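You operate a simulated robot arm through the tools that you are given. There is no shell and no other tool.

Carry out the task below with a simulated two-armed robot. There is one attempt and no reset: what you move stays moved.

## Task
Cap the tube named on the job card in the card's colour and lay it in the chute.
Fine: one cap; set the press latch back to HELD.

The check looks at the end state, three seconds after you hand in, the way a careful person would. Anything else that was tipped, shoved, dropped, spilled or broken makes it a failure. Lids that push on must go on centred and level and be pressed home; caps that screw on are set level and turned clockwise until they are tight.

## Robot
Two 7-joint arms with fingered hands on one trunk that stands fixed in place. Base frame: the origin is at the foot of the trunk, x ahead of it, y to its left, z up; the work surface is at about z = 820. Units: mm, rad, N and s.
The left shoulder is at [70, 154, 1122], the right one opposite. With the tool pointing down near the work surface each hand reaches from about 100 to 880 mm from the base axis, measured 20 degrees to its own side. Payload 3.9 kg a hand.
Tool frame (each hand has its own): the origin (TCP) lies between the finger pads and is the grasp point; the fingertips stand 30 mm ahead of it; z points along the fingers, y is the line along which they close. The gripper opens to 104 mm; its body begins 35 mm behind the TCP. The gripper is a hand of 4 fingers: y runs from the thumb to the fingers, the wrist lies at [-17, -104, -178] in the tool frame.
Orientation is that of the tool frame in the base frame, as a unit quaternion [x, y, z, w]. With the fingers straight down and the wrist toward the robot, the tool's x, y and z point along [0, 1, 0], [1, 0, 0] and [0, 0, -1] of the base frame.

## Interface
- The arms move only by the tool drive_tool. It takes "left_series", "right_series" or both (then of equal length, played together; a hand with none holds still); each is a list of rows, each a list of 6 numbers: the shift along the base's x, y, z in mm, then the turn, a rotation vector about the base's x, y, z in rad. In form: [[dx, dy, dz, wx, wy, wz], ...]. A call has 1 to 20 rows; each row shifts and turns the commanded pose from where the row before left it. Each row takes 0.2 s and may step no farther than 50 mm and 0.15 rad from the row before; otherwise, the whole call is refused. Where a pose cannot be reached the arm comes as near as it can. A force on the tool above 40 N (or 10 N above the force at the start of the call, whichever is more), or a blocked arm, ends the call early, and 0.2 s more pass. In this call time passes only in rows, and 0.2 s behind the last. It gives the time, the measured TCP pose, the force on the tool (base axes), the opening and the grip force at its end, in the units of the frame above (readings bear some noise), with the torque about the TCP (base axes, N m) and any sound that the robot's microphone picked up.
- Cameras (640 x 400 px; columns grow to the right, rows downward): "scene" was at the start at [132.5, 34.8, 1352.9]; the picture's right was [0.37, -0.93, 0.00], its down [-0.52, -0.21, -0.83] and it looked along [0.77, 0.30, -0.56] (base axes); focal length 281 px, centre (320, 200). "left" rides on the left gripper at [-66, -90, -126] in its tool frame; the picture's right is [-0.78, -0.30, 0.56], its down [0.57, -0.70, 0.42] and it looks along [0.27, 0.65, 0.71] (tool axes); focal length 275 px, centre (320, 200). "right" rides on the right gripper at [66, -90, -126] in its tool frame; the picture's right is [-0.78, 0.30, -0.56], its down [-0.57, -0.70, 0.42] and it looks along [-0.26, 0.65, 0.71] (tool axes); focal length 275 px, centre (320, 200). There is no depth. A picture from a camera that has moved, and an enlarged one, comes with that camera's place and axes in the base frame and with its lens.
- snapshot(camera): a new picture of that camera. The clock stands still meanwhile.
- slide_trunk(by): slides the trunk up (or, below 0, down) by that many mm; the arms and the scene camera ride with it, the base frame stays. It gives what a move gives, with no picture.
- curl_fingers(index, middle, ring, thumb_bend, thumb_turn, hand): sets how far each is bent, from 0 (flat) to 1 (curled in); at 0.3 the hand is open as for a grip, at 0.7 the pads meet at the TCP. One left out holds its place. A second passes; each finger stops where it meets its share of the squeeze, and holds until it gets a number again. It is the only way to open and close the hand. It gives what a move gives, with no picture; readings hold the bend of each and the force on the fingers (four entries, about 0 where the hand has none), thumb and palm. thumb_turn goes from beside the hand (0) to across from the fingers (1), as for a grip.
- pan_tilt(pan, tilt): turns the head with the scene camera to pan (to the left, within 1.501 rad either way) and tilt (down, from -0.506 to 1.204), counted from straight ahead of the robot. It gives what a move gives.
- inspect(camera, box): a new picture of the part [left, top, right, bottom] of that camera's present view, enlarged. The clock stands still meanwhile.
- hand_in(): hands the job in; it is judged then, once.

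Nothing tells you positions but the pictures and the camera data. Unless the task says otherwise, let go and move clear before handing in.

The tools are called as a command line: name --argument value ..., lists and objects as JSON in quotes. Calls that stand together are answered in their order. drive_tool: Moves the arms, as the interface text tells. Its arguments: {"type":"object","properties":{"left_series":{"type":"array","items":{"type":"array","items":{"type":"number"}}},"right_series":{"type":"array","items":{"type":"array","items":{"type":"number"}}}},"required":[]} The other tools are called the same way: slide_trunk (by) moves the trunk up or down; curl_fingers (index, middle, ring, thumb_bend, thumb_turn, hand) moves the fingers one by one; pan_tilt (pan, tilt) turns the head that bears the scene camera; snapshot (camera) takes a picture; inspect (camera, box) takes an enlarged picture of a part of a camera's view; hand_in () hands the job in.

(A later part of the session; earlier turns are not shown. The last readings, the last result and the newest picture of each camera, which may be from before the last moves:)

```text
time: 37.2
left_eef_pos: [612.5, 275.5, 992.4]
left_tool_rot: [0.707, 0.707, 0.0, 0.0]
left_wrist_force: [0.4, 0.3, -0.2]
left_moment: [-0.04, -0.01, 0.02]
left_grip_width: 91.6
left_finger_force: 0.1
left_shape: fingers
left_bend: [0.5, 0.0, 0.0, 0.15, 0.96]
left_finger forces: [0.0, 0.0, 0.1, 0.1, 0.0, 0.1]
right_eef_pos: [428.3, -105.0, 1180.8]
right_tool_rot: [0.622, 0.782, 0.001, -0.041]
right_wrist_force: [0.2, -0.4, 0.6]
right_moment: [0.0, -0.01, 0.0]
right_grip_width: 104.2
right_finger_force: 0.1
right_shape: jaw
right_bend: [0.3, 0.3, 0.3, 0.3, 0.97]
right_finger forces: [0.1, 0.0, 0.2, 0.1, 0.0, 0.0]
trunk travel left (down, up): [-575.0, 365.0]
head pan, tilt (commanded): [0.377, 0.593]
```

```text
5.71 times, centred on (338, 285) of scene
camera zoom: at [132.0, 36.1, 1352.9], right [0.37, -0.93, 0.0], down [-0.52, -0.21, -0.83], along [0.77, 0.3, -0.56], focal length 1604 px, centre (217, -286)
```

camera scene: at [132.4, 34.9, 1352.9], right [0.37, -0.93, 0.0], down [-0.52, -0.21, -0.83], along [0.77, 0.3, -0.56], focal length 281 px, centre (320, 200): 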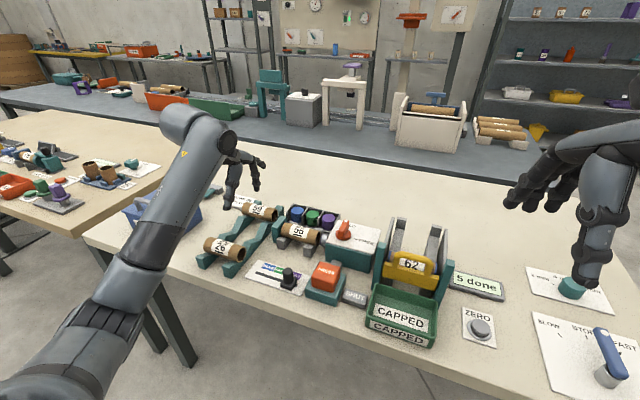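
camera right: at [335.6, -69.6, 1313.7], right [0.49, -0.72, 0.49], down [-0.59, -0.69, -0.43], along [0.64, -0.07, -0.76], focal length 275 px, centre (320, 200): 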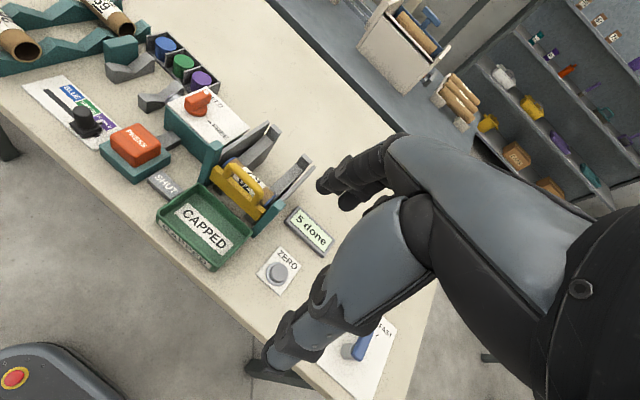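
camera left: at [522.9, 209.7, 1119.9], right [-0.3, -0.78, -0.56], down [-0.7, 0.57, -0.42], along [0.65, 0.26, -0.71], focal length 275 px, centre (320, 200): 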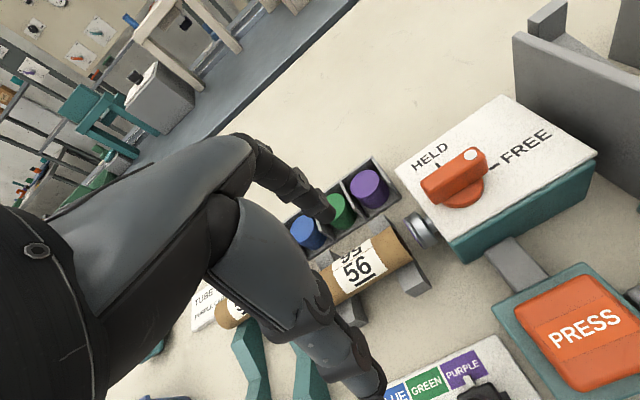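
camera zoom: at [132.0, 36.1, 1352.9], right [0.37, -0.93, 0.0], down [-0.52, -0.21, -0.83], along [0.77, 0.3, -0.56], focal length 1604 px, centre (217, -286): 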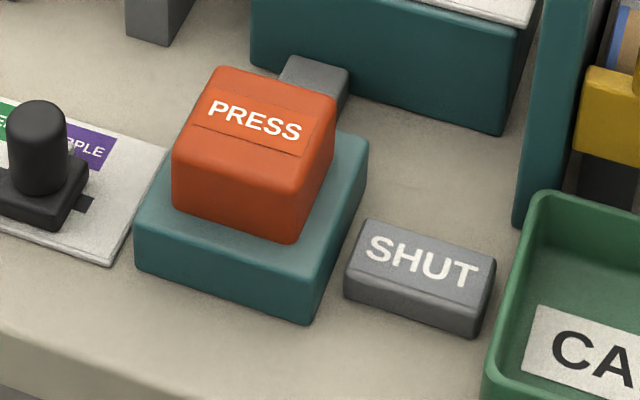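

The latch is on FREE. The PRESS pad's top is centred near (527, 176) at z≈886. I'll close the left hand into a compact beak and bring it over the pad.

curl_fingers --hand "left" --index 0.7 --middle 0.7 --ring 0.7 --thumb_bend 0.66 --thumb_turn 1.0

drive_tool --left_series '[[-28, -36, 0, 0, 0, 0], [-28, -36, 0, 0, 0, 0], [-29, -37, -10, 0, 0, 0]]'

inspect --camera "scene" --box '[250, 180, 410, 320]'

snapshot --camera "left"

inspect --camera "right" --box '[40, 40, 280, 220]'

```text
time: 38.2
left_eef_pos: [614.8, 273.8, 994.0]
left_tool_rot: [0.707, 0.707, 0.001, 0.001]
left_wrist_force: [-0.1, -0.1, -0.5]
left_moment: [0.0, 0.0, -0.01]
left_grip_width: 8.5
left_finger_force: 0.0
left_shape: fingers
left_bend: [0.7, 0.7, 0.7, 0.66, 1.0]
left_finger forces: [0.0, 0.0, 0.0, 0.1, 0.0, 0.0]
right_eef_pos: [428.4, -107.5, 1179.3]
right_tool_rot: [0.623, 0.781, 0.002, -0.042]
right_wrist_force: [0.3, -0.4, 0.4]
right_moment: [0.0, 0.01, 0.02]
right_grip_width: 103.9
right_finger_force: 0.0
right_shape: jaw
right_bend: [0.3, 0.3, 0.3, 0.3, 0.97]
right_finger forces: [0.0, 0.1, 0.0, 0.0, 0.0, 0.0]
trunk travel left (down, up): [-575.0, 365.0]
head pan, tilt (commanded): [0.377, 0.593]
```

```text
time: 39.0
left_eef_pos: [530.3, 161.8, 985.9]
left_tool_rot: [0.707, 0.707, 0.0, -0.001]
left_wrist_force: [-0.2, -0.7, 0.0]
left_moment: [-0.01, 0.02, -0.02]
left_grip_width: 8.2
left_finger_force: 0.1
left_shape: fingers
left_bend: [0.7, 0.7, 0.7, 0.66, 1.0]
left_finger forces: [0.0, 0.1, 0.0, 0.0, 0.0, 0.0]
right_eef_pos: [428.7, -108.1, 1180.9]
right_tool_rot: [0.624, 0.78, 0.003, -0.043]
right_wrist_force: [0.2, 0.2, 0.7]
right_moment: [0.04, -0.04, -0.01]
right_grip_width: 104.1
right_finger_force: 0.2
right_shape: jaw
right_bend: [0.3, 0.3, 0.3, 0.3, 0.97]
right_finger forces: [0.1, 0.0, 0.0, 0.1, 0.0, 0.0]
trunk travel left (down, up): [-575.0, 365.0]
head pan, tilt (commanded): [0.377, 0.593]
```

```text
2.86 times, centred on (330, 250) of scene
camera zoom: at [132.0, 33.4, 1353.0], right [0.37, -0.93, 0.0], down [-0.52, -0.2, -0.83], along [0.77, 0.31, -0.56], focal length 802 px, centre (291, 57)
```

zoom: 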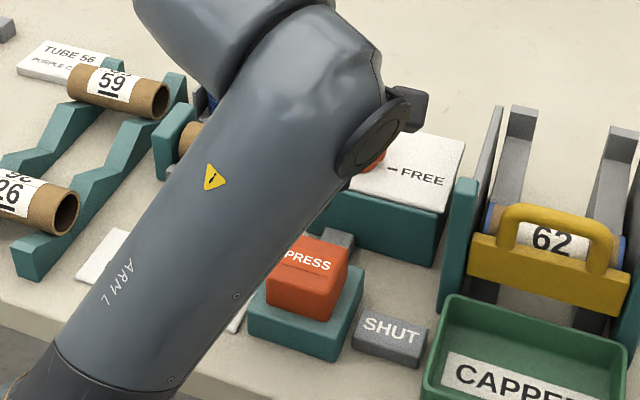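

```text
taken
camera left: at [440.0, 96.2, 1111.8], right [-0.29, -0.78, -0.56], down [-0.7, 0.57, -0.42], along [0.65, 0.27, -0.71], focal length 275 px, centre (320, 200)
```

left: 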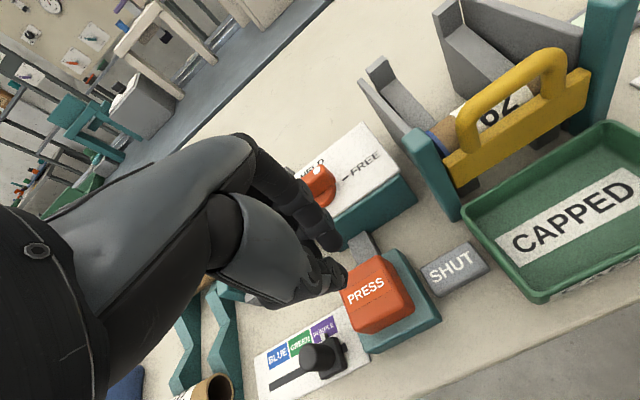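

```text
2.22 times, centred on (160, 130) of right
camera zoom: at [335.0, -71.9, 1313.9], right [0.49, -0.72, 0.49], down [-0.58, -0.69, -0.43], along [0.64, -0.07, -0.76], focal length 612 px, centre (676, 356)
```

zoom: 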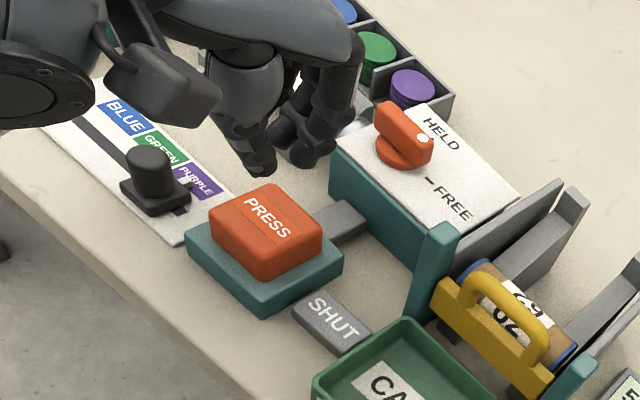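

The beak is centred over PRESS. I'll lower until the fingertips are just above it, then press down in small steps, watching force and sound.

drive_tool --left_series '[[0, 0, -30, 0, 0, 0], [0, 0, -28, 0, 0, 0]]'

drive_tool --left_series '[[0, 0, -4, 0, 0, 0], [0, 0, -4, 0, 0, 0]]'

```text
time: 39.6
left_eef_pos: [531.1, 165.0, 927.1]
left_tool_rot: [0.707, 0.708, 0.002, 0.0]
left_wrist_force: [0.3, 0.0, 0.0]
left_moment: [0.0, 0.04, -0.02]
left_grip_width: 8.4
left_finger_force: 0.0
left_shape: fingers
left_bend: [0.7, 0.7, 0.7, 0.66, 1.0]
left_finger forces: [0.0, 0.0, 0.0, 0.0, 0.1, 0.1]
right_eef_pos: [428.6, -106.8, 1179.9]
right_tool_rot: [0.622, 0.782, 0.003, -0.041]
right_wrist_force: [0.5, -0.4, -0.2]
right_moment: [0.0, -0.03, 0.03]
right_grip_width: 103.8
right_finger_force: 0.1
right_shape: jaw
right_bend: [0.3, 0.3, 0.3, 0.3, 0.97]
right_finger forces: [0.0, 0.0, 0.0, 0.0, 0.0, 0.1]
trunk travel left (down, up): [-575.0, 365.0]
head pan, tilt (commanded): [0.377, 0.593]
```

```text
time: 40.2
left_eef_pos: [530.6, 165.9, 919.1]
left_tool_rot: [0.707, 0.707, 0.0, 0.001]
left_wrist_force: [0.4, 0.0, -0.2]
left_moment: [-0.01, 0.0, 0.01]
left_grip_width: 8.6
left_finger_force: 0.0
left_shape: fingers
left_bend: [0.7, 0.7, 0.7, 0.66, 1.0]
left_finger forces: [0.0, 0.1, 0.1, 0.0, 0.0, 0.1]
right_eef_pos: [428.7, -106.7, 1180.3]
right_tool_rot: [0.623, 0.781, 0.002, -0.042]
right_wrist_force: [0.4, 0.1, 0.4]
right_moment: [0.01, 0.0, 0.01]
right_grip_width: 104.0
right_finger_force: 0.1
right_shape: jaw
right_bend: [0.3, 0.3, 0.3, 0.3, 0.97]
right_finger forces: [0.1, 0.0, 0.1, 0.0, 0.0, 0.0]
trunk travel left (down, up): [-575.0, 365.0]
head pan, tilt (commanded): [0.377, 0.593]
```

drive_tool --left_series '[[0, 0, -3, 0, 0, 0], [0, 0, -3, 0, 0, 0]]'

inspect --camera "right" --box '[40, 40, 280, 220]'

```text
time: 40.8
left_eef_pos: [530.6, 166.6, 915.4]
left_tool_rot: [0.707, 0.707, 0.001, 0.0]
left_wrist_force: [0.5, -0.2, 1.5]
left_moment: [0.0, 0.08, 0.01]
left_grip_width: 8.1
left_finger_force: 1.6
left_shape: fingers
left_bend: [0.7, 0.7, 0.7, 0.66, 1.0]
left_finger forces: [0.0, 0.0, 0.1, 0.0, 2.4, 0.1]
right_eef_pos: [427.9, -107.7, 1181.1]
right_tool_rot: [0.622, 0.782, 0.003, -0.042]
right_wrist_force: [0.6, -0.8, 0.1]
right_moment: [-0.01, -0.03, -0.02]
right_grip_width: 104.0
right_finger_force: 0.1
right_shape: jaw
right_bend: [0.3, 0.3, 0.3, 0.3, 0.97]
right_finger forces: [0.0, 0.0, 0.0, 0.1, 0.1, 0.0]
trunk travel left (down, up): [-575.0, 365.0]
head pan, tilt (commanded): [0.377, 0.593]
```

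```text
2.22 times, centred on (160, 130) of right
camera zoom: at [335.0, -70.8, 1314.0], right [0.49, -0.72, 0.49], down [-0.58, -0.69, -0.43], along [0.64, -0.07, -0.76], focal length 612 px, centre (676, 356)
```

zoom: 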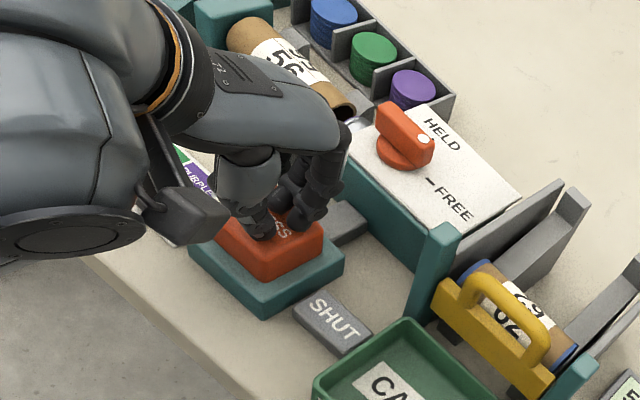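

Contact is made with about 2 N. I'll press further.

drive_tool --left_series '[[0, 0, -3, 0, 0, 0], [0, 0, -3, 0, 0, 0]]'

inspect --camera "right" --box '[80, 20, 280, 170]'

```text
time: 41.4
left_eef_pos: [529.6, 166.0, 907.5]
left_tool_rot: [0.708, 0.707, 0.0, 0.0]
left_wrist_force: [-1.1, -0.3, 4.2]
left_moment: [0.0, 0.11, -0.01]
left_grip_width: 7.8
left_finger_force: 2.6
left_shape: fingers
left_bend: [0.7, 0.7, 0.7, 0.66, 1.0]
left_finger forces: [0.0, 0.0, 0.1, 0.1, 4.6, 0.0]
right_eef_pos: [427.8, -107.2, 1181.2]
right_tool_rot: [0.622, 0.782, 0.002, -0.042]
right_wrist_force: [0.4, -0.7, -0.5]
right_moment: [0.01, 0.01, 0.0]
right_grip_width: 104.2
right_finger_force: 0.1
right_shape: jaw
right_bend: [0.3, 0.3, 0.3, 0.3, 0.97]
right_finger forces: [0.1, 0.1, 0.0, 0.0, 0.0, 0.0]
trunk travel left (down, up): [-575.0, 365.0]
head pan, tilt (commanded): [0.377, 0.593]
```

```text
2.67 times, centred on (180, 95) of right
camera zoom: at [334.8, -70.9, 1314.0], right [0.49, -0.72, 0.49], down [-0.58, -0.69, -0.43], along [0.64, -0.07, -0.76], focal length 734 px, centre (693, 480)
```

zoom: 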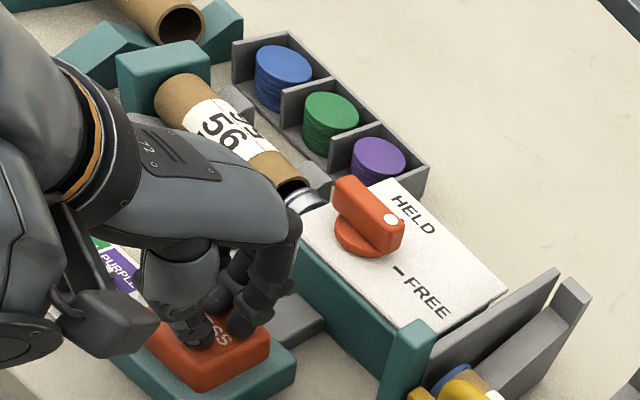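

The pad moves down smoothly and the ram seems to be advancing. Pressing on in steps.

drive_tool --left_series '[[0, 0, -3, 0, 0, 0], [0, 0, -3, 0, 0, 0]]'

inspect --camera "right" --box '[140, 30, 240, 105]'

```text
time: 42.0
left_eef_pos: [529.6, 165.7, 902.8]
left_tool_rot: [0.707, 0.708, 0.0, 0.001]
left_wrist_force: [0.1, 1.1, 5.4]
left_moment: [-0.07, 0.08, -0.03]
left_grip_width: 7.6
left_finger_force: 3.0
left_shape: fingers
left_bend: [0.7, 0.7, 0.7, 0.67, 1.0]
left_finger forces: [0.0, 0.0, 0.1, 0.0, 5.7, 0.1]
right_eef_pos: [427.8, -107.1, 1181.6]
right_tool_rot: [0.622, 0.782, 0.003, -0.041]
right_wrist_force: [0.7, -0.8, -0.4]
right_moment: [-0.02, 0.0, 0.0]
right_grip_width: 103.9
right_finger_force: 0.1
right_shape: jaw
right_bend: [0.3, 0.3, 0.3, 0.3, 0.97]
right_finger forces: [0.0, 0.0, 0.1, 0.0, 0.0, 0.1]
trunk travel left (down, up): [-575.0, 365.0]
head pan, tilt (commanded): [0.377, 0.593]
```

```text
5.33 times, centred on (190, 68) of right
camera zoom: at [334.8, -70.8, 1314.0], right [0.49, -0.72, 0.49], down [-0.58, -0.69, -0.43], along [0.64, -0.07, -0.76], focal length 1468 px, centre (1013, 907)
```

zoom: 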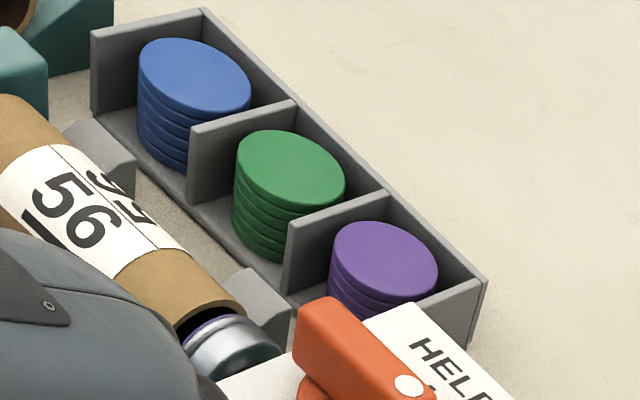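

The ram with the purple cap is now at the tube's mouth. Continuing to press home.

drive_tool --left_series '[[0, 0, -3, 0, 0, 0], [0, 0, -3, 0, 0, 0]]'

inspect --camera "right" --box '[140, 30, 240, 105]'

```text
time: 42.6
left_eef_pos: [529.8, 165.5, 896.2]
left_tool_rot: [0.706, 0.708, 0.0, 0.0]
left_wrist_force: [0.0, 0.0, 6.8]
left_moment: [-0.05, 0.16, 0.01]
left_grip_width: 7.6
left_finger_force: 3.7
left_shape: fingers
left_bend: [0.7, 0.7, 0.7, 0.67, 1.0]
left_finger forces: [0.0, 0.0, 0.1, 0.1, 7.2, 0.1]
right_eef_pos: [426.4, -108.3, 1182.3]
right_tool_rot: [0.623, 0.781, 0.002, -0.042]
right_wrist_force: [0.3, -0.1, 0.3]
right_moment: [-0.02, 0.0, 0.01]
right_grip_width: 103.9
right_finger_force: 0.1
right_shape: jaw
right_bend: [0.3, 0.3, 0.3, 0.3, 0.97]
right_finger forces: [0.0, 0.1, 0.0, 0.0, 0.0, 0.0]
trunk travel left (down, up): [-575.0, 365.0]
head pan, tilt (commanded): [0.377, 0.593]
heard: click
```

```text
5.33 times, centred on (190, 68) of right
camera zoom: at [334.5, -71.0, 1314.1], right [0.49, -0.72, 0.49], down [-0.58, -0.69, -0.43], along [0.65, -0.07, -0.76], focal length 1468 px, centre (1013, 907)
```

zoom: 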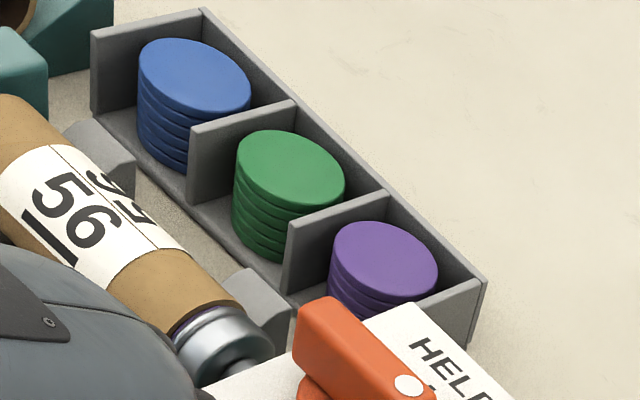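

I heard a click and the purple cap is on the tube's end. I'll press slightly further to make sure it's fully home before releasing.

drive_tool --left_series '[[0, 0, -2, 0, 0, 0]]'

inspect --camera "right" --box '[150, 60, 214, 110]'

inspect --camera "right" --box '[40, 40, 280, 220]'

```text
time: 43.0
left_eef_pos: [528.9, 166.4, 894.2]
left_tool_rot: [0.707, 0.707, 0.001, 0.001]
left_wrist_force: [-1.3, -0.9, 8.5]
left_moment: [-0.04, 0.18, 0.02]
left_grip_width: 7.4
left_finger_force: 3.7
left_shape: fingers
left_bend: [0.7, 0.7, 0.7, 0.67, 1.0]
left_finger forces: [0.0, 0.1, 0.0, 0.1, 7.8, 0.1]
right_eef_pos: [427.6, -106.9, 1181.8]
right_tool_rot: [0.623, 0.782, 0.002, -0.041]
right_wrist_force: [0.3, -0.2, 0.1]
right_moment: [0.0, 0.02, 0.02]
right_grip_width: 104.1
right_finger_force: 0.1
right_shape: jaw
right_bend: [0.3, 0.3, 0.3, 0.3, 0.97]
right_finger forces: [0.0, 0.1, 0.0, 0.0, 0.0, 0.0]
trunk travel left (down, up): [-575.0, 365.0]
head pan, tilt (commanded): [0.377, 0.593]
```

```text
8.00 times, centred on (182, 85) of right
camera zoom: at [334.4, -71.1, 1314.1], right [0.49, -0.72, 0.49], down [-0.58, -0.69, -0.43], along [0.65, -0.07, -0.76], focal length 2202 px, centre (1424, 1120)
```

zoom: 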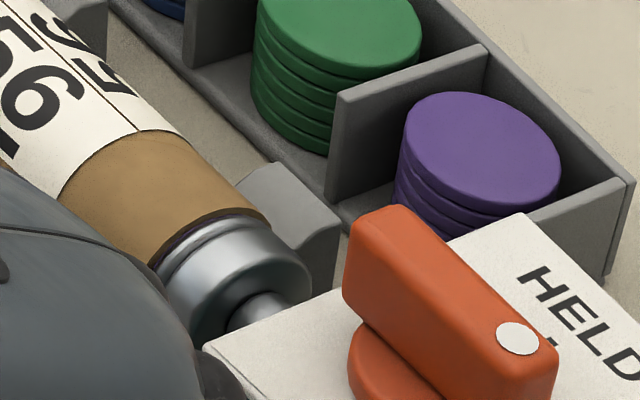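

```text
2.22 times, centred on (160, 130) of right
camera zoom: at [334.4, -71.1, 1314.1], right [0.49, -0.72, 0.49], down [-0.58, -0.69, -0.43], along [0.65, -0.07, -0.76], focal length 612 px, centre (676, 356)
```

zoom: 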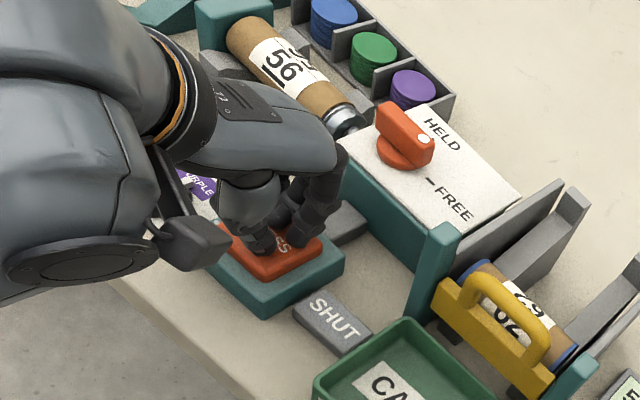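

drive_tool --left_series '[[0, 0, -2, 0, 0, 0], [0, 0, -2, 0, 0, 0]]'

inspect --camera "right" --box '[150, 60, 214, 110]'

```text
time: 43.6
left_eef_pos: [528.3, 165.6, 890.2]
left_tool_rot: [0.707, 0.707, 0.001, 0.0]
left_wrist_force: [0.1, 0.8, 9.8]
left_moment: [-0.03, 0.14, -0.01]
left_grip_width: 7.6
left_finger_force: 4.4
left_shape: fingers
left_bend: [0.7, 0.7, 0.7, 0.67, 1.0]
left_finger forces: [0.0, 0.1, 0.1, 0.1, 9.0, 0.1]
right_eef_pos: [427.8, -107.6, 1180.9]
right_tool_rot: [0.622, 0.782, 0.002, -0.042]
right_wrist_force: [-0.7, -0.1, 0.2]
right_moment: [-0.01, -0.01, 0.02]
right_grip_width: 103.9
right_finger_force: 0.2
right_shape: jaw
right_bend: [0.3, 0.3, 0.3, 0.3, 0.97]
right_finger forces: [0.0, 0.1, 0.0, 0.1, 0.0, 0.0]
trunk travel left (down, up): [-575.0, 365.0]
head pan, tilt (commanded): [0.377, 0.593]
```

```text
8.00 times, centred on (182, 85) of right
camera zoom: at [334.3, -70.9, 1314.1], right [0.49, -0.72, 0.49], down [-0.58, -0.69, -0.43], along [0.65, -0.07, -0.76], focal length 2202 px, centre (1424, 1120)
```

zoom: 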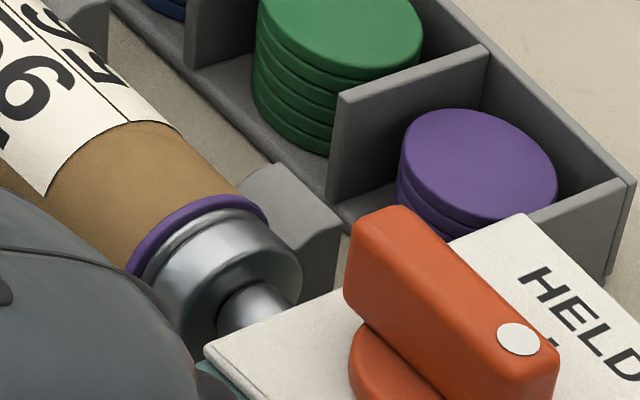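

The purple cap is now clearly visible on the tube's rim and the tube has been pushed against the backstop. I'll keep pressing until the pad bottoms.

drive_tool --left_series '[[0, 0, -2, 0, 0, 0], [0, 0, -2, 0, 0, 0]]'

inspect --camera "right" --box '[150, 60, 214, 110]'

```text
time: 44.2
left_eef_pos: [526.7, 165.2, 889.5]
left_tool_rot: [0.706, 0.708, 0.004, 0.004]
left_wrist_force: [-3.5, 0.4, 30.4]
left_moment: [-0.07, 0.58, 0.03]
left_grip_width: 6.4
left_finger_force: 15.5
left_shape: fingers
left_bend: [0.7, 0.7, 0.7, 0.69, 1.0]
left_finger forces: [0.0, 0.0, 0.0, 0.0, 30.7, 0.0]
right_eef_pos: [423.3, -106.7, 1181.9]
right_tool_rot: [0.622, 0.782, 0.004, -0.041]
right_wrist_force: [-0.2, 0.1, -0.2]
right_moment: [-0.03, -0.02, 0.01]
right_grip_width: 104.0
right_finger_force: 0.1
right_shape: jaw
right_bend: [0.3, 0.3, 0.3, 0.3, 0.97]
right_finger forces: [0.0, 0.0, 0.0, 0.0, 0.1, 0.0]
trunk travel left (down, up): [-575.0, 365.0]
head pan, tilt (commanded): [0.377, 0.593]
```

```text
8.00 times, centred on (182, 85) of right
camera zoom: at [330.8, -71.9, 1315.4], right [0.49, -0.72, 0.49], down [-0.58, -0.69, -0.43], along [0.65, -0.07, -0.76], focal length 2202 px, centre (1424, 1120)
```

zoom: 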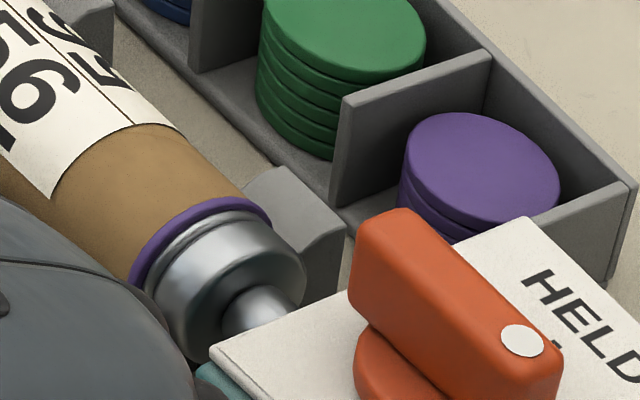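

The pad is at its stop (30 N) and the cap is seated. Now I'll release PRESS by rising straight up and see the ram retract.

drive_tool --left_series '[[0, 0, 8, 0, 0, 0], [0, 0, 20, 0, 0, 0], [0, 0, 30, 0, 0, 0], [0, 0, 35, 0, 0, 0]]'

inspect --camera "right" --box '[120, 20, 248, 120]'

inspect --camera "right" --box '[40, 40, 340, 260]'

```text
time: 45.2
left_eef_pos: [530.1, 167.7, 977.8]
left_tool_rot: [0.707, 0.707, 0.0, -0.001]
left_wrist_force: [0.5, 0.2, 0.2]
left_moment: [-0.01, -0.01, 0.05]
left_grip_width: 7.8
left_finger_force: 0.0
left_shape: fingers
left_bend: [0.7, 0.7, 0.7, 0.66, 1.0]
left_finger forces: [0.0, 0.0, 0.0, 0.0, 0.0, 0.1]
right_eef_pos: [428.2, -108.0, 1180.3]
right_tool_rot: [0.623, 0.781, 0.002, -0.042]
right_wrist_force: [-0.1, -0.4, -0.5]
right_moment: [0.03, -0.01, 0.0]
right_grip_width: 104.1
right_finger_force: 0.0
right_shape: jaw
right_bend: [0.3, 0.3, 0.3, 0.3, 0.97]
right_finger forces: [0.0, 0.0, 0.1, 0.1, 0.0, 0.0]
trunk travel left (down, up): [-575.0, 365.0]
head pan, tilt (commanded): [0.377, 0.593]
```

```text
4.00 times, centred on (184, 70) of right
camera zoom: at [335.5, -71.3, 1313.6], right [0.49, -0.72, 0.49], down [-0.58, -0.69, -0.43], along [0.64, -0.07, -0.76], focal length 1101 px, centre (864, 720)
```

zoom: 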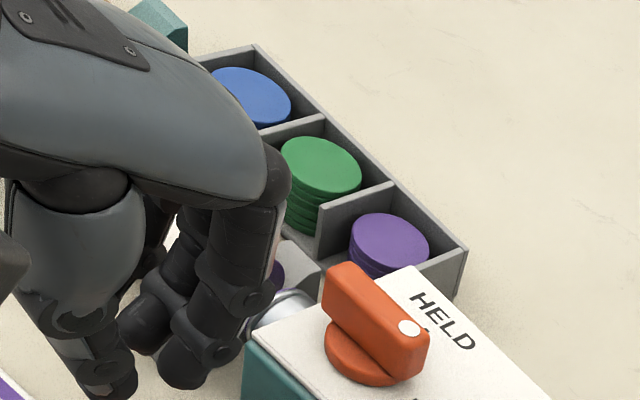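

```text
1.82 times, centred on (190, 150) of right
camera zoom: at [335.5, -71.3, 1313.6], right [0.49, -0.72, 0.49], down [-0.58, -0.69, -0.43], along [0.64, -0.07, -0.76], focal length 500 px, centre (556, 291)
```

zoom: 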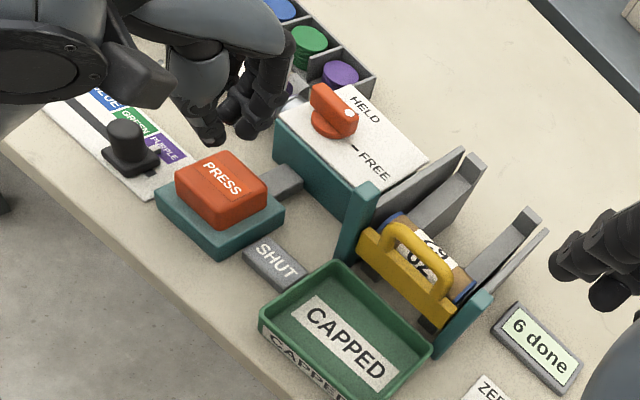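

The counter now shows "6 done" and the purple stack has dropped by one, so exactly one cap was used. Next I'll set the latch back to HELD with the same pointing finger, approaching the handle from its near side.

curl_fingers --hand "left" --index 0.5 --middle 0.0 --ring 0.0 --thumb_bend 0.15

drive_tool --left_series '[[30, 1, 0, 0, 0, 0], [29, 1, -5, 0, 0, 0]]'

snapshot --camera "left"

inspect --camera "right" --box '[120, 20, 280, 140]'

```text
time: 46.2
left_eef_pos: [530.5, 167.7, 979.1]
left_tool_rot: [0.708, 0.707, 0.0, -0.001]
left_wrist_force: [0.5, -0.3, -0.7]
left_moment: [-0.07, -0.01, 0.0]
left_grip_width: 91.0
left_finger_force: 0.1
left_shape: fingers
left_bend: [0.5, 0.0, 0.0, 0.15, 0.96]
left_finger forces: [0.1, 0.0, 0.0, 0.1, 0.0, 0.0]
right_eef_pos: [429.6, -106.6, 1180.2]
right_tool_rot: [0.622, 0.782, 0.002, -0.041]
right_wrist_force: [-0.3, -0.1, 0.3]
right_moment: [0.02, 0.0, 0.0]
right_grip_width: 104.1
right_finger_force: 0.1
right_shape: jaw
right_bend: [0.3, 0.3, 0.3, 0.3, 0.97]
right_finger forces: [0.0, 0.0, 0.1, 0.1, 0.0, 0.1]
trunk travel left (down, up): [-575.0, 365.0]
head pan, tilt (commanded): [0.377, 0.593]
```

```text
time: 46.8
left_eef_pos: [589.0, 168.3, 973.6]
left_tool_rot: [0.706, 0.708, -0.001, -0.001]
left_wrist_force: [-0.1, 0.6, 0.0]
left_moment: [0.05, 0.03, -0.05]
left_grip_width: 91.2
left_finger_force: 0.0
left_shape: fingers
left_bend: [0.5, 0.0, 0.0, 0.15, 0.96]
left_finger forces: [0.1, 0.0, 0.0, 0.0, 0.1, 0.0]
right_eef_pos: [428.9, -106.6, 1180.8]
right_tool_rot: [0.623, 0.781, 0.002, -0.043]
right_wrist_force: [-0.1, 0.4, 0.1]
right_moment: [0.02, -0.01, -0.01]
right_grip_width: 103.9
right_finger_force: 0.1
right_shape: jaw
right_bend: [0.3, 0.3, 0.3, 0.3, 0.97]
right_finger forces: [0.0, 0.0, 0.0, 0.0, 0.0, 0.1]
trunk travel left (down, up): [-575.0, 365.0]
head pan, tilt (commanded): [0.377, 0.593]
```

```text
taken
camera left: at [498.9, 102.8, 1100.1], right [-0.3, -0.78, -0.56], down [-0.7, 0.57, -0.42], along [0.65, 0.27, -0.71], focal length 275 px, centre (320, 200)
```

left: 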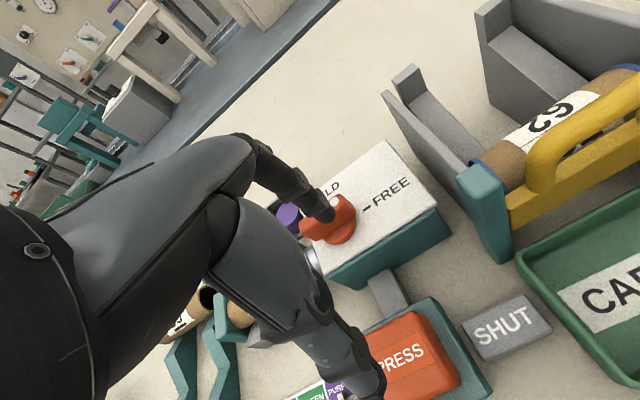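

```text
3.33 times, centred on (200, 80) of right
camera zoom: at [336.3, -70.7, 1313.5], right [0.49, -0.72, 0.49], down [-0.58, -0.69, -0.43], along [0.64, -0.07, -0.76], focal length 918 px, centre (720, 600)
```

zoom: 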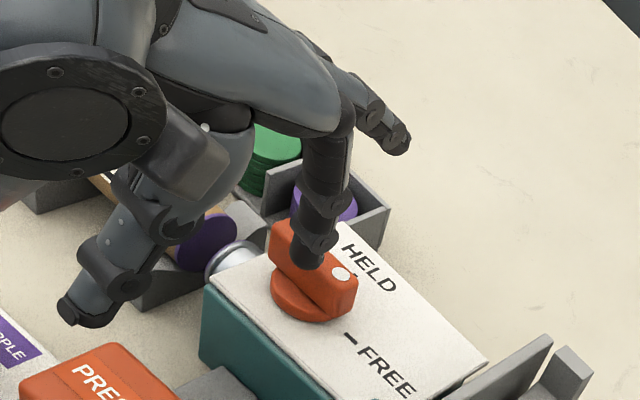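

The right camera shows the purple cap seated on the tube's end. I'll lower the finger beside the handle's near side and check the gap.

drive_tool --left_series '[[0, -3, -22, 0, 0, 0], [0, 0, -20, 0, 0, 0]]'

inspect --camera "left" --box '[250, 130, 430, 280]'

inspect --camera "right" --box '[150, 50, 262, 134]'

```text
time: 47.4
left_eef_pos: [587.9, 165.6, 932.8]
left_tool_rot: [0.706, 0.708, 0.0, 0.0]
left_wrist_force: [-0.6, -0.2, 0.6]
left_moment: [-0.01, -0.02, 0.0]
left_grip_width: 91.3
left_finger_force: 0.0
left_shape: fingers
left_bend: [0.5, 0.0, 0.0, 0.15, 0.96]
left_finger forces: [0.0, 0.1, 0.1, 0.1, 0.0, 0.0]
right_eef_pos: [428.7, -106.8, 1181.5]
right_tool_rot: [0.622, 0.782, 0.002, -0.042]
right_wrist_force: [-0.6, 0.4, -0.4]
right_moment: [-0.01, 0.03, 0.02]
right_grip_width: 103.9
right_finger_force: 0.0
right_shape: jaw
right_bend: [0.3, 0.3, 0.3, 0.3, 0.97]
right_finger forces: [0.0, 0.0, 0.0, 0.0, 0.0, 0.1]
trunk travel left (down, up): [-575.0, 365.0]
head pan, tilt (commanded): [0.377, 0.593]
```

```text
2.67 times, centred on (340, 205) of left
camera zoom: at [498.9, 99.7, 1058.5], right [-0.3, -0.78, -0.56], down [-0.7, 0.57, -0.42], along [0.65, 0.27, -0.71], focal length 734 px, centre (267, 187)
```

zoom: 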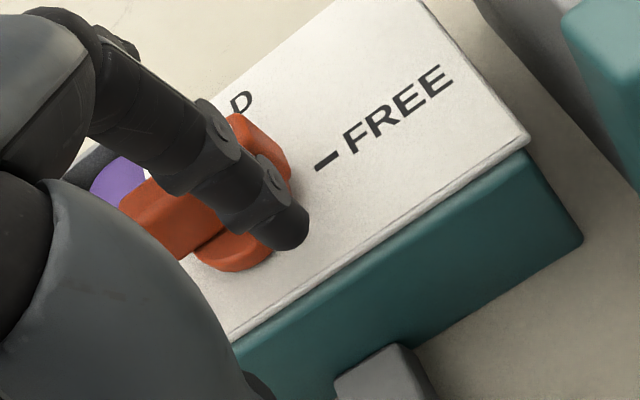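

```text
4.76 times, centred on (206, 92) of right
camera zoom: at [335.5, -70.4, 1313.8], right [0.49, -0.72, 0.49], down [-0.58, -0.69, -0.43], along [0.64, -0.07, -0.76], focal length 1311 px, centre (863, 714)
```

zoom: 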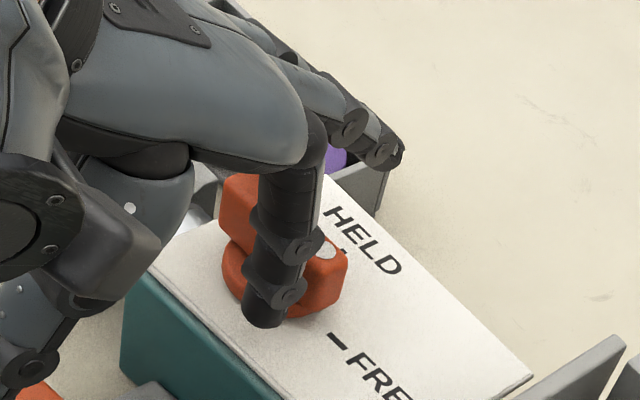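

The finger stands on the near side of the handle's tip. I'll push away from the robot along an arc to turn it counter-clockwise to HELD.

drive_tool --left_series '[[5, 0, 0, 0, 0, 0], [5, -0.5, 0, 0, 0, 0], [4, -2, 0, 0, 0, 0], [4, -2, 0, 0, 0, 0], [5, -1.5, 0, 0, 0, 0]]'

inspect --camera "right" --box '[150, 50, 262, 134]'

```text
time: 48.6
left_eef_pos: [611.6, 160.0, 931.4]
left_tool_rot: [0.707, 0.707, 0.0, 0.0]
left_wrist_force: [-1.3, 0.0, -0.6]
left_moment: [0.01, -0.01, 0.0]
left_grip_width: 90.4
left_finger_force: 0.2
left_shape: fingers
left_bend: [0.51, 0.0, 0.0, 0.15, 0.96]
left_finger forces: [0.8, 0.0, 0.1, 0.0, 0.0, 0.0]
right_eef_pos: [428.5, -107.9, 1179.6]
right_tool_rot: [0.623, 0.781, 0.003, -0.042]
right_wrist_force: [-0.3, 0.7, -0.3]
right_moment: [-0.02, 0.01, 0.01]
right_grip_width: 104.0
right_finger_force: 0.0
right_shape: jaw
right_bend: [0.3, 0.3, 0.3, 0.3, 0.97]
right_finger forces: [0.1, 0.1, 0.0, 0.0, 0.1, 0.0]
trunk travel left (down, up): [-575.0, 365.0]
head pan, tilt (commanded): [0.377, 0.593]
```

```text
4.76 times, centred on (206, 92) of right
camera zoom: at [335.3, -70.8, 1313.8], right [0.49, -0.72, 0.49], down [-0.58, -0.69, -0.43], along [0.64, -0.07, -0.76], focal length 1311 px, centre (863, 714)
```

zoom: 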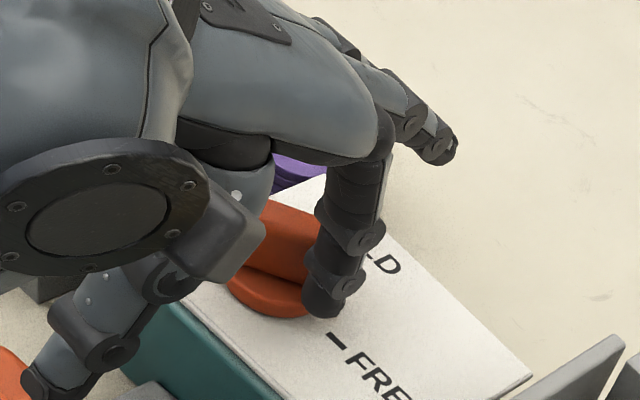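

drive_tool --left_series '[[5, 0, 0, 0, 0, 0], [4, 1, 0, 0, 0, 0], [4, 2, 0, 0, 0, 0], [4, 2.5, 0, 0, 0, 0]]'

inspect --camera "right" --box '[150, 50, 262, 134]'

inspect --camera "left" --box '[250, 130, 430, 280]'

```text
time: 49.6
left_eef_pos: [629.7, 165.9, 930.9]
left_tool_rot: [0.706, 0.708, 0.0, 0.0]
left_wrist_force: [-0.5, 1.0, -0.2]
left_moment: [0.0, 0.03, -0.03]
left_grip_width: 91.0
left_finger_force: 0.0
left_shape: fingers
left_bend: [0.5, 0.0, 0.0, 0.15, 0.96]
left_finger forces: [0.0, 0.0, 0.0, 0.0, 0.1, 0.1]
right_eef_pos: [429.0, -106.6, 1180.5]
right_tool_rot: [0.622, 0.782, 0.002, -0.042]
right_wrist_force: [-0.3, -0.6, 0.8]
right_moment: [0.02, 0.02, -0.03]
right_grip_width: 104.1
right_finger_force: 0.1
right_shape: jaw
right_bend: [0.3, 0.3, 0.3, 0.3, 0.97]
right_finger forces: [0.0, 0.0, 0.0, 0.0, 0.0, 0.0]
trunk travel left (down, up): [-575.0, 365.0]
head pan, tilt (commanded): [0.377, 0.593]
```

```text
4.76 times, centred on (206, 92) of right
camera zoom: at [335.7, -70.7, 1313.7], right [0.49, -0.72, 0.49], down [-0.58, -0.69, -0.43], along [0.64, -0.07, -0.76], focal length 1311 px, centre (863, 714)
```

zoom: 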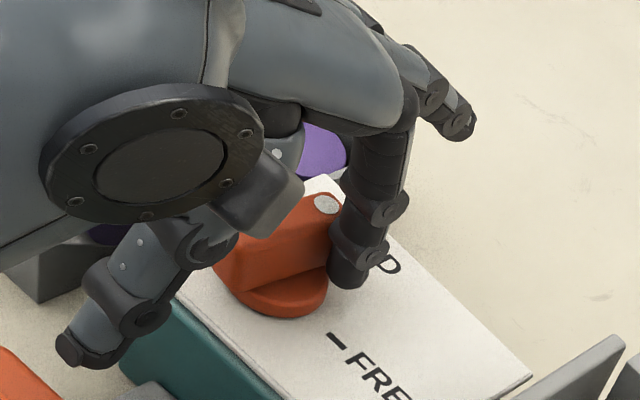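

```text
2.67 times, centred on (340, 205) of left
camera zoom: at [539.6, 99.1, 1057.9], right [-0.3, -0.78, -0.56], down [-0.7, 0.57, -0.42], along [0.65, 0.27, -0.71], focal length 734 px, centre (267, 187)
```

zoom: 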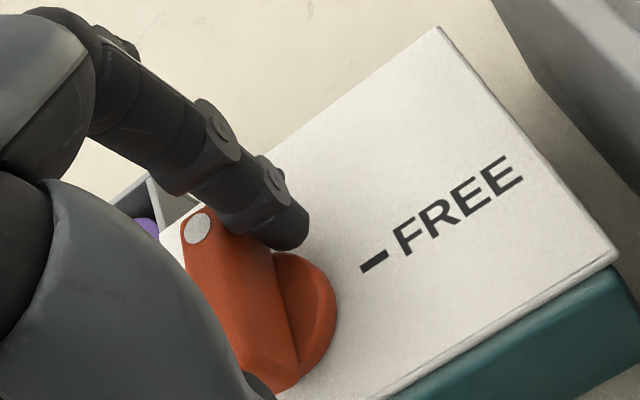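

The handle looks back at HELD. I'll back the finger away, rise, and check.

drive_tool --left_series '[[0, -8, 0, 0, 0, 0], [0, 0, 30, 0, 0, 0], [0, 0, 35, 0, 0, 0], [-10, 40, 10, 0, 0, 0], [-10, 48, 0, 0, 0, 0], [-10, 48, 0, 0, 0, 0]]'

inspect --camera "scene" --box '[270, 195, 398, 285]'

inspect --camera "right" --box '[110, 20, 280, 140]'

snapshot --camera "left"

```text
time: 51.0
left_eef_pos: [598.3, 296.9, 1008.1]
left_tool_rot: [0.707, 0.707, -0.001, 0.001]
left_wrist_force: [0.1, 0.7, -0.8]
left_moment: [-0.06, -0.01, 0.0]
left_grip_width: 91.2
left_finger_force: 0.1
left_shape: fingers
left_bend: [0.5, 0.0, 0.0, 0.15, 0.96]
left_finger forces: [0.0, 0.0, 0.0, 0.0, 0.0, 0.1]
right_eef_pos: [427.8, -105.0, 1180.2]
right_tool_rot: [0.622, 0.782, 0.001, -0.041]
right_wrist_force: [0.5, -0.2, 0.2]
right_moment: [-0.05, 0.04, -0.02]
right_grip_width: 103.8
right_finger_force: 0.0
right_shape: jaw
right_bend: [0.3, 0.3, 0.3, 0.3, 0.97]
right_finger forces: [0.0, 0.0, 0.0, 0.1, 0.1, 0.0]
trunk travel left (down, up): [-575.0, 365.0]
head pan, tilt (commanded): [0.377, 0.593]
```

```text
4.44 times, centred on (334, 240) of scene
camera zoom: at [132.2, 36.3, 1352.9], right [0.37, -0.93, 0.0], down [-0.52, -0.21, -0.83], along [0.77, 0.3, -0.56], focal length 1247 px, centre (258, 22)
```

zoom: 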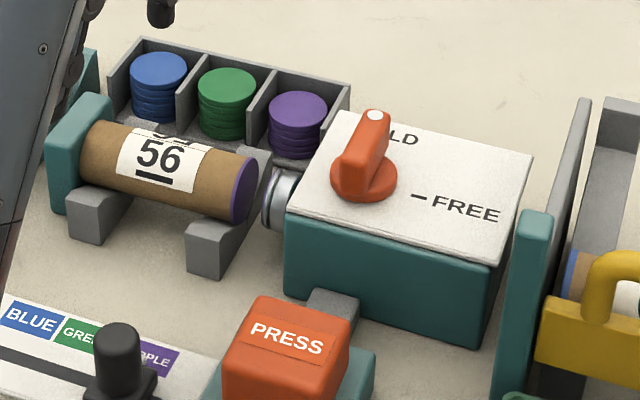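

```text
3.33 times, centred on (195, 80) of right
camera zoom: at [335.3, -68.9, 1314.0], right [0.49, -0.72, 0.49], down [-0.58, -0.69, -0.43], along [0.64, -0.07, -0.76], focal length 918 px, centre (737, 600)
```

zoom: 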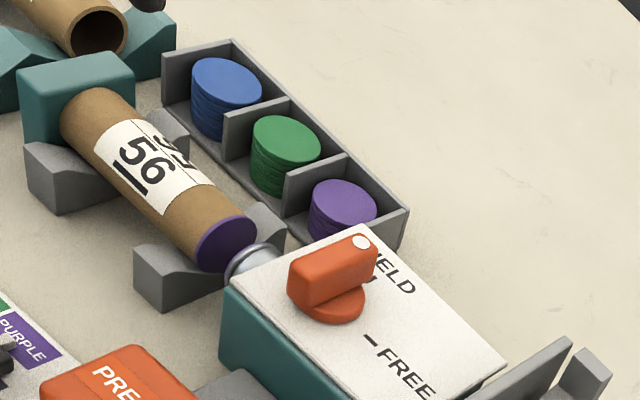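

```text
taken
camera left: at [509.1, 231.6, 1133.9], right [-0.3, -0.78, -0.56], down [-0.7, 0.57, -0.43], along [0.65, 0.26, -0.71], focal length 275 px, centre (320, 200)
```

left: 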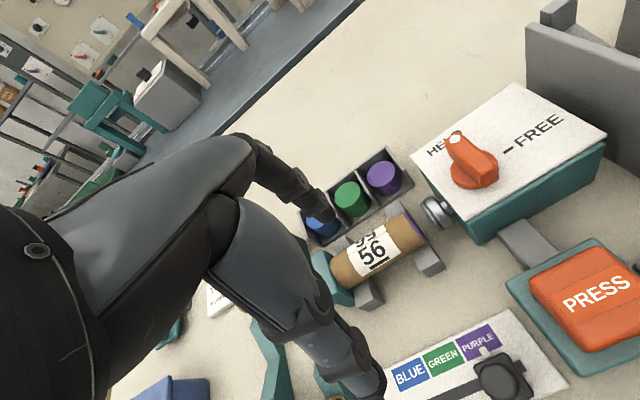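

inspect --camera "scene" --box '[300, 215, 364, 255]'

inspect --camera "left" --box '[400, 90, 580, 240]'

inspect --camera "right" --box '[110, 40, 206, 112]'

```text
10.00 times, centred on (332, 235) of scene
camera zoom: at [132.2, 36.3, 1352.9], right [0.37, -0.93, 0.0], down [-0.52, -0.21, -0.83], along [0.77, 0.3, -0.56], focal length 2806 px, centre (200, -150)
```

zoom: 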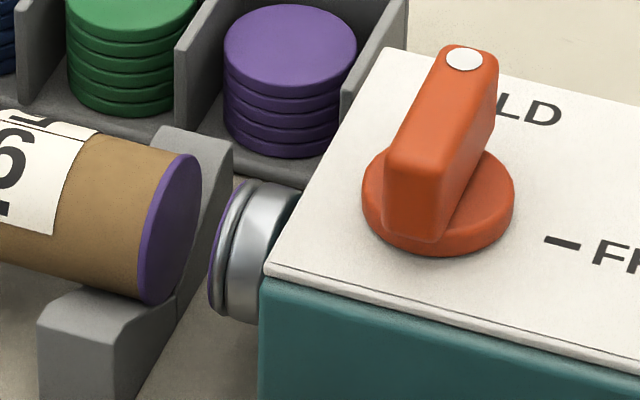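

```text
2.67 times, centred on (490, 165) of left
camera zoom: at [509.1, 231.6, 1133.9], right [-0.3, -0.78, -0.56], down [-0.7, 0.57, -0.43], along [0.65, 0.26, -0.71], focal length 734 px, centre (-133, 293)
```

zoom: 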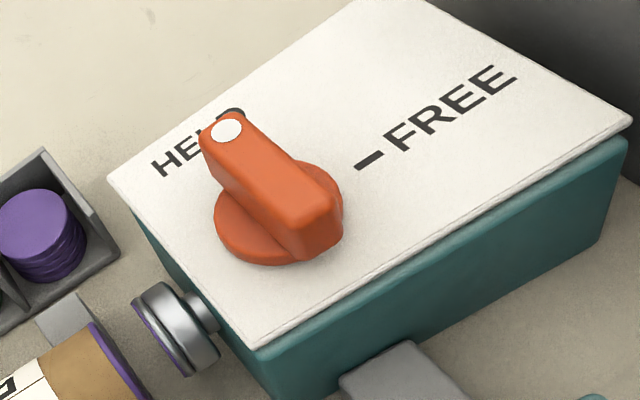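

```text
5.56 times, centred on (158, 76) of right
camera zoom: at [335.3, -68.9, 1314.0], right [0.49, -0.72, 0.49], down [-0.58, -0.69, -0.43], along [0.64, -0.07, -0.76], focal length 1529 px, centre (1220, 889)
```

zoom: 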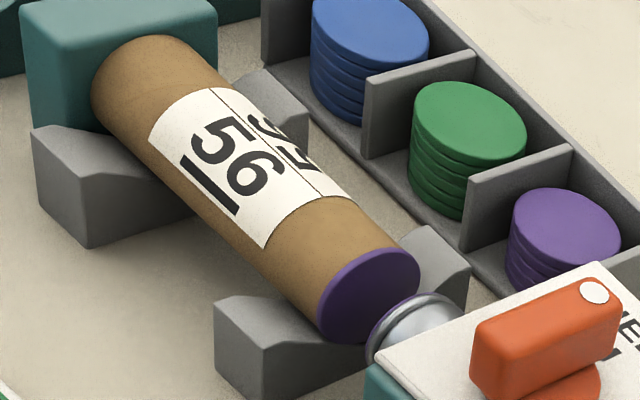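

The handle is back exactly at HELD and tube 56 has a level, flush purple cap. Before picking it up I'll study the chute from two cameras to find where to lay it behind tube 62.

inspect --camera "right" --box '[180, 110, 340, 230]'

inspect --camera "scene" --box '[370, 205, 466, 285]'

```text
3.33 times, centred on (260, 170) of right
camera zoom: at [335.3, -68.9, 1314.0], right [0.49, -0.72, 0.49], down [-0.58, -0.69, -0.43], along [0.64, -0.07, -0.76], focal length 918 px, centre (520, 300)
```

zoom: 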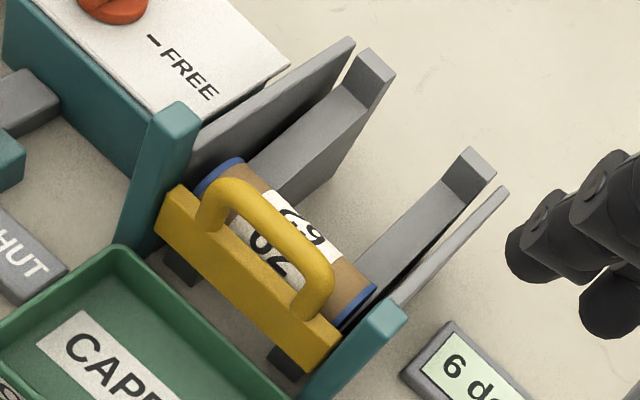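

```text
5.00 times, centred on (418, 245) of scene
camera zoom: at [132.2, 36.3, 1352.9], right [0.37, -0.93, 0.0], down [-0.52, -0.21, -0.83], along [0.77, 0.3, -0.56], focal length 1403 px, centre (-170, -25)
```

zoom: 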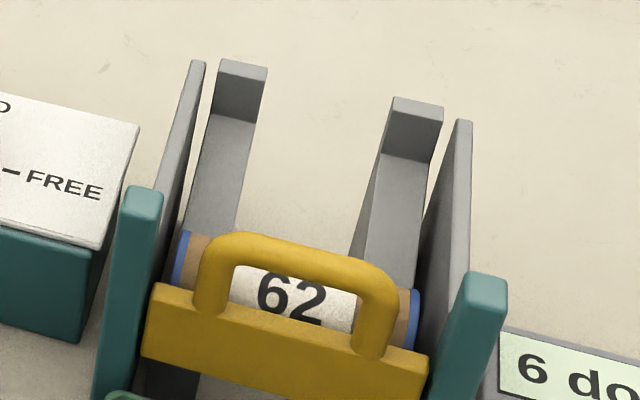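

inspect --camera "right" --box '[220, 118, 300, 178]'

inspect --camera "right" --box '[260, 135, 324, 185]'

inspect --camera "scene" --box '[396, 212, 460, 262]'

```text
6.67 times, centred on (260, 148) of right
camera zoom: at [335.3, -68.9, 1314.0], right [0.49, -0.72, 0.49], down [-0.58, -0.69, -0.43], along [0.64, -0.07, -0.76], focal length 1835 px, centre (720, 547)
```

zoom: 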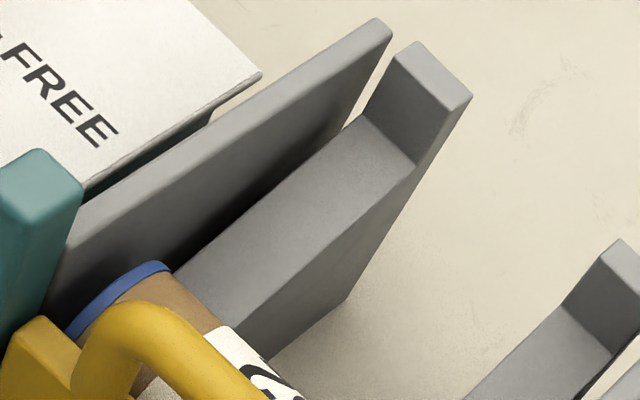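

```text
8.00 times, centred on (292, 160) of right
camera zoom: at [335.3, -68.9, 1314.0], right [0.49, -0.72, 0.49], down [-0.58, -0.69, -0.43], along [0.64, -0.07, -0.76], focal length 2202 px, centre (544, 520)
```

zoom: 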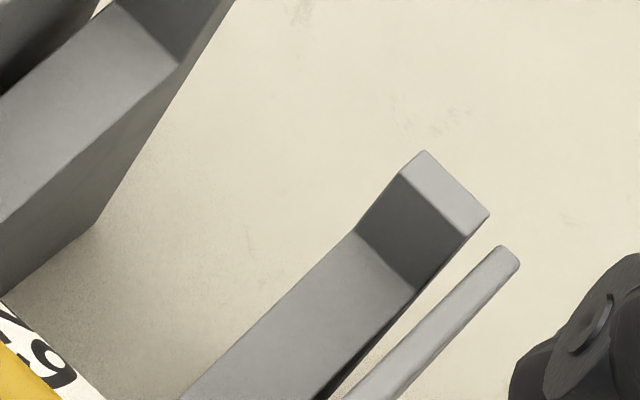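

```text
8.00 times, centred on (428, 237) of scene
camera zoom: at [132.2, 36.3, 1352.9], right [0.37, -0.93, 0.0], down [-0.52, -0.21, -0.83], along [0.77, 0.3, -0.56], focal length 2245 px, centre (-544, -96)
```

zoom: 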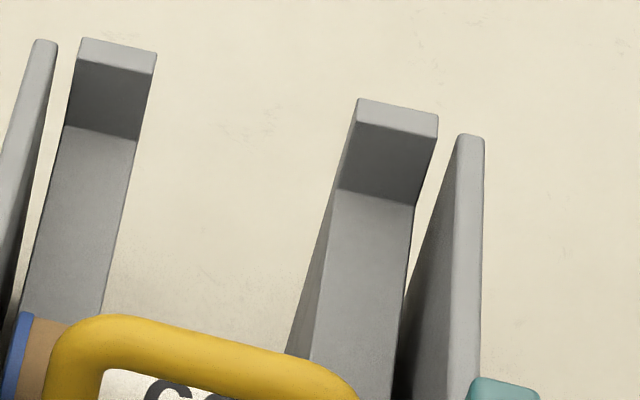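

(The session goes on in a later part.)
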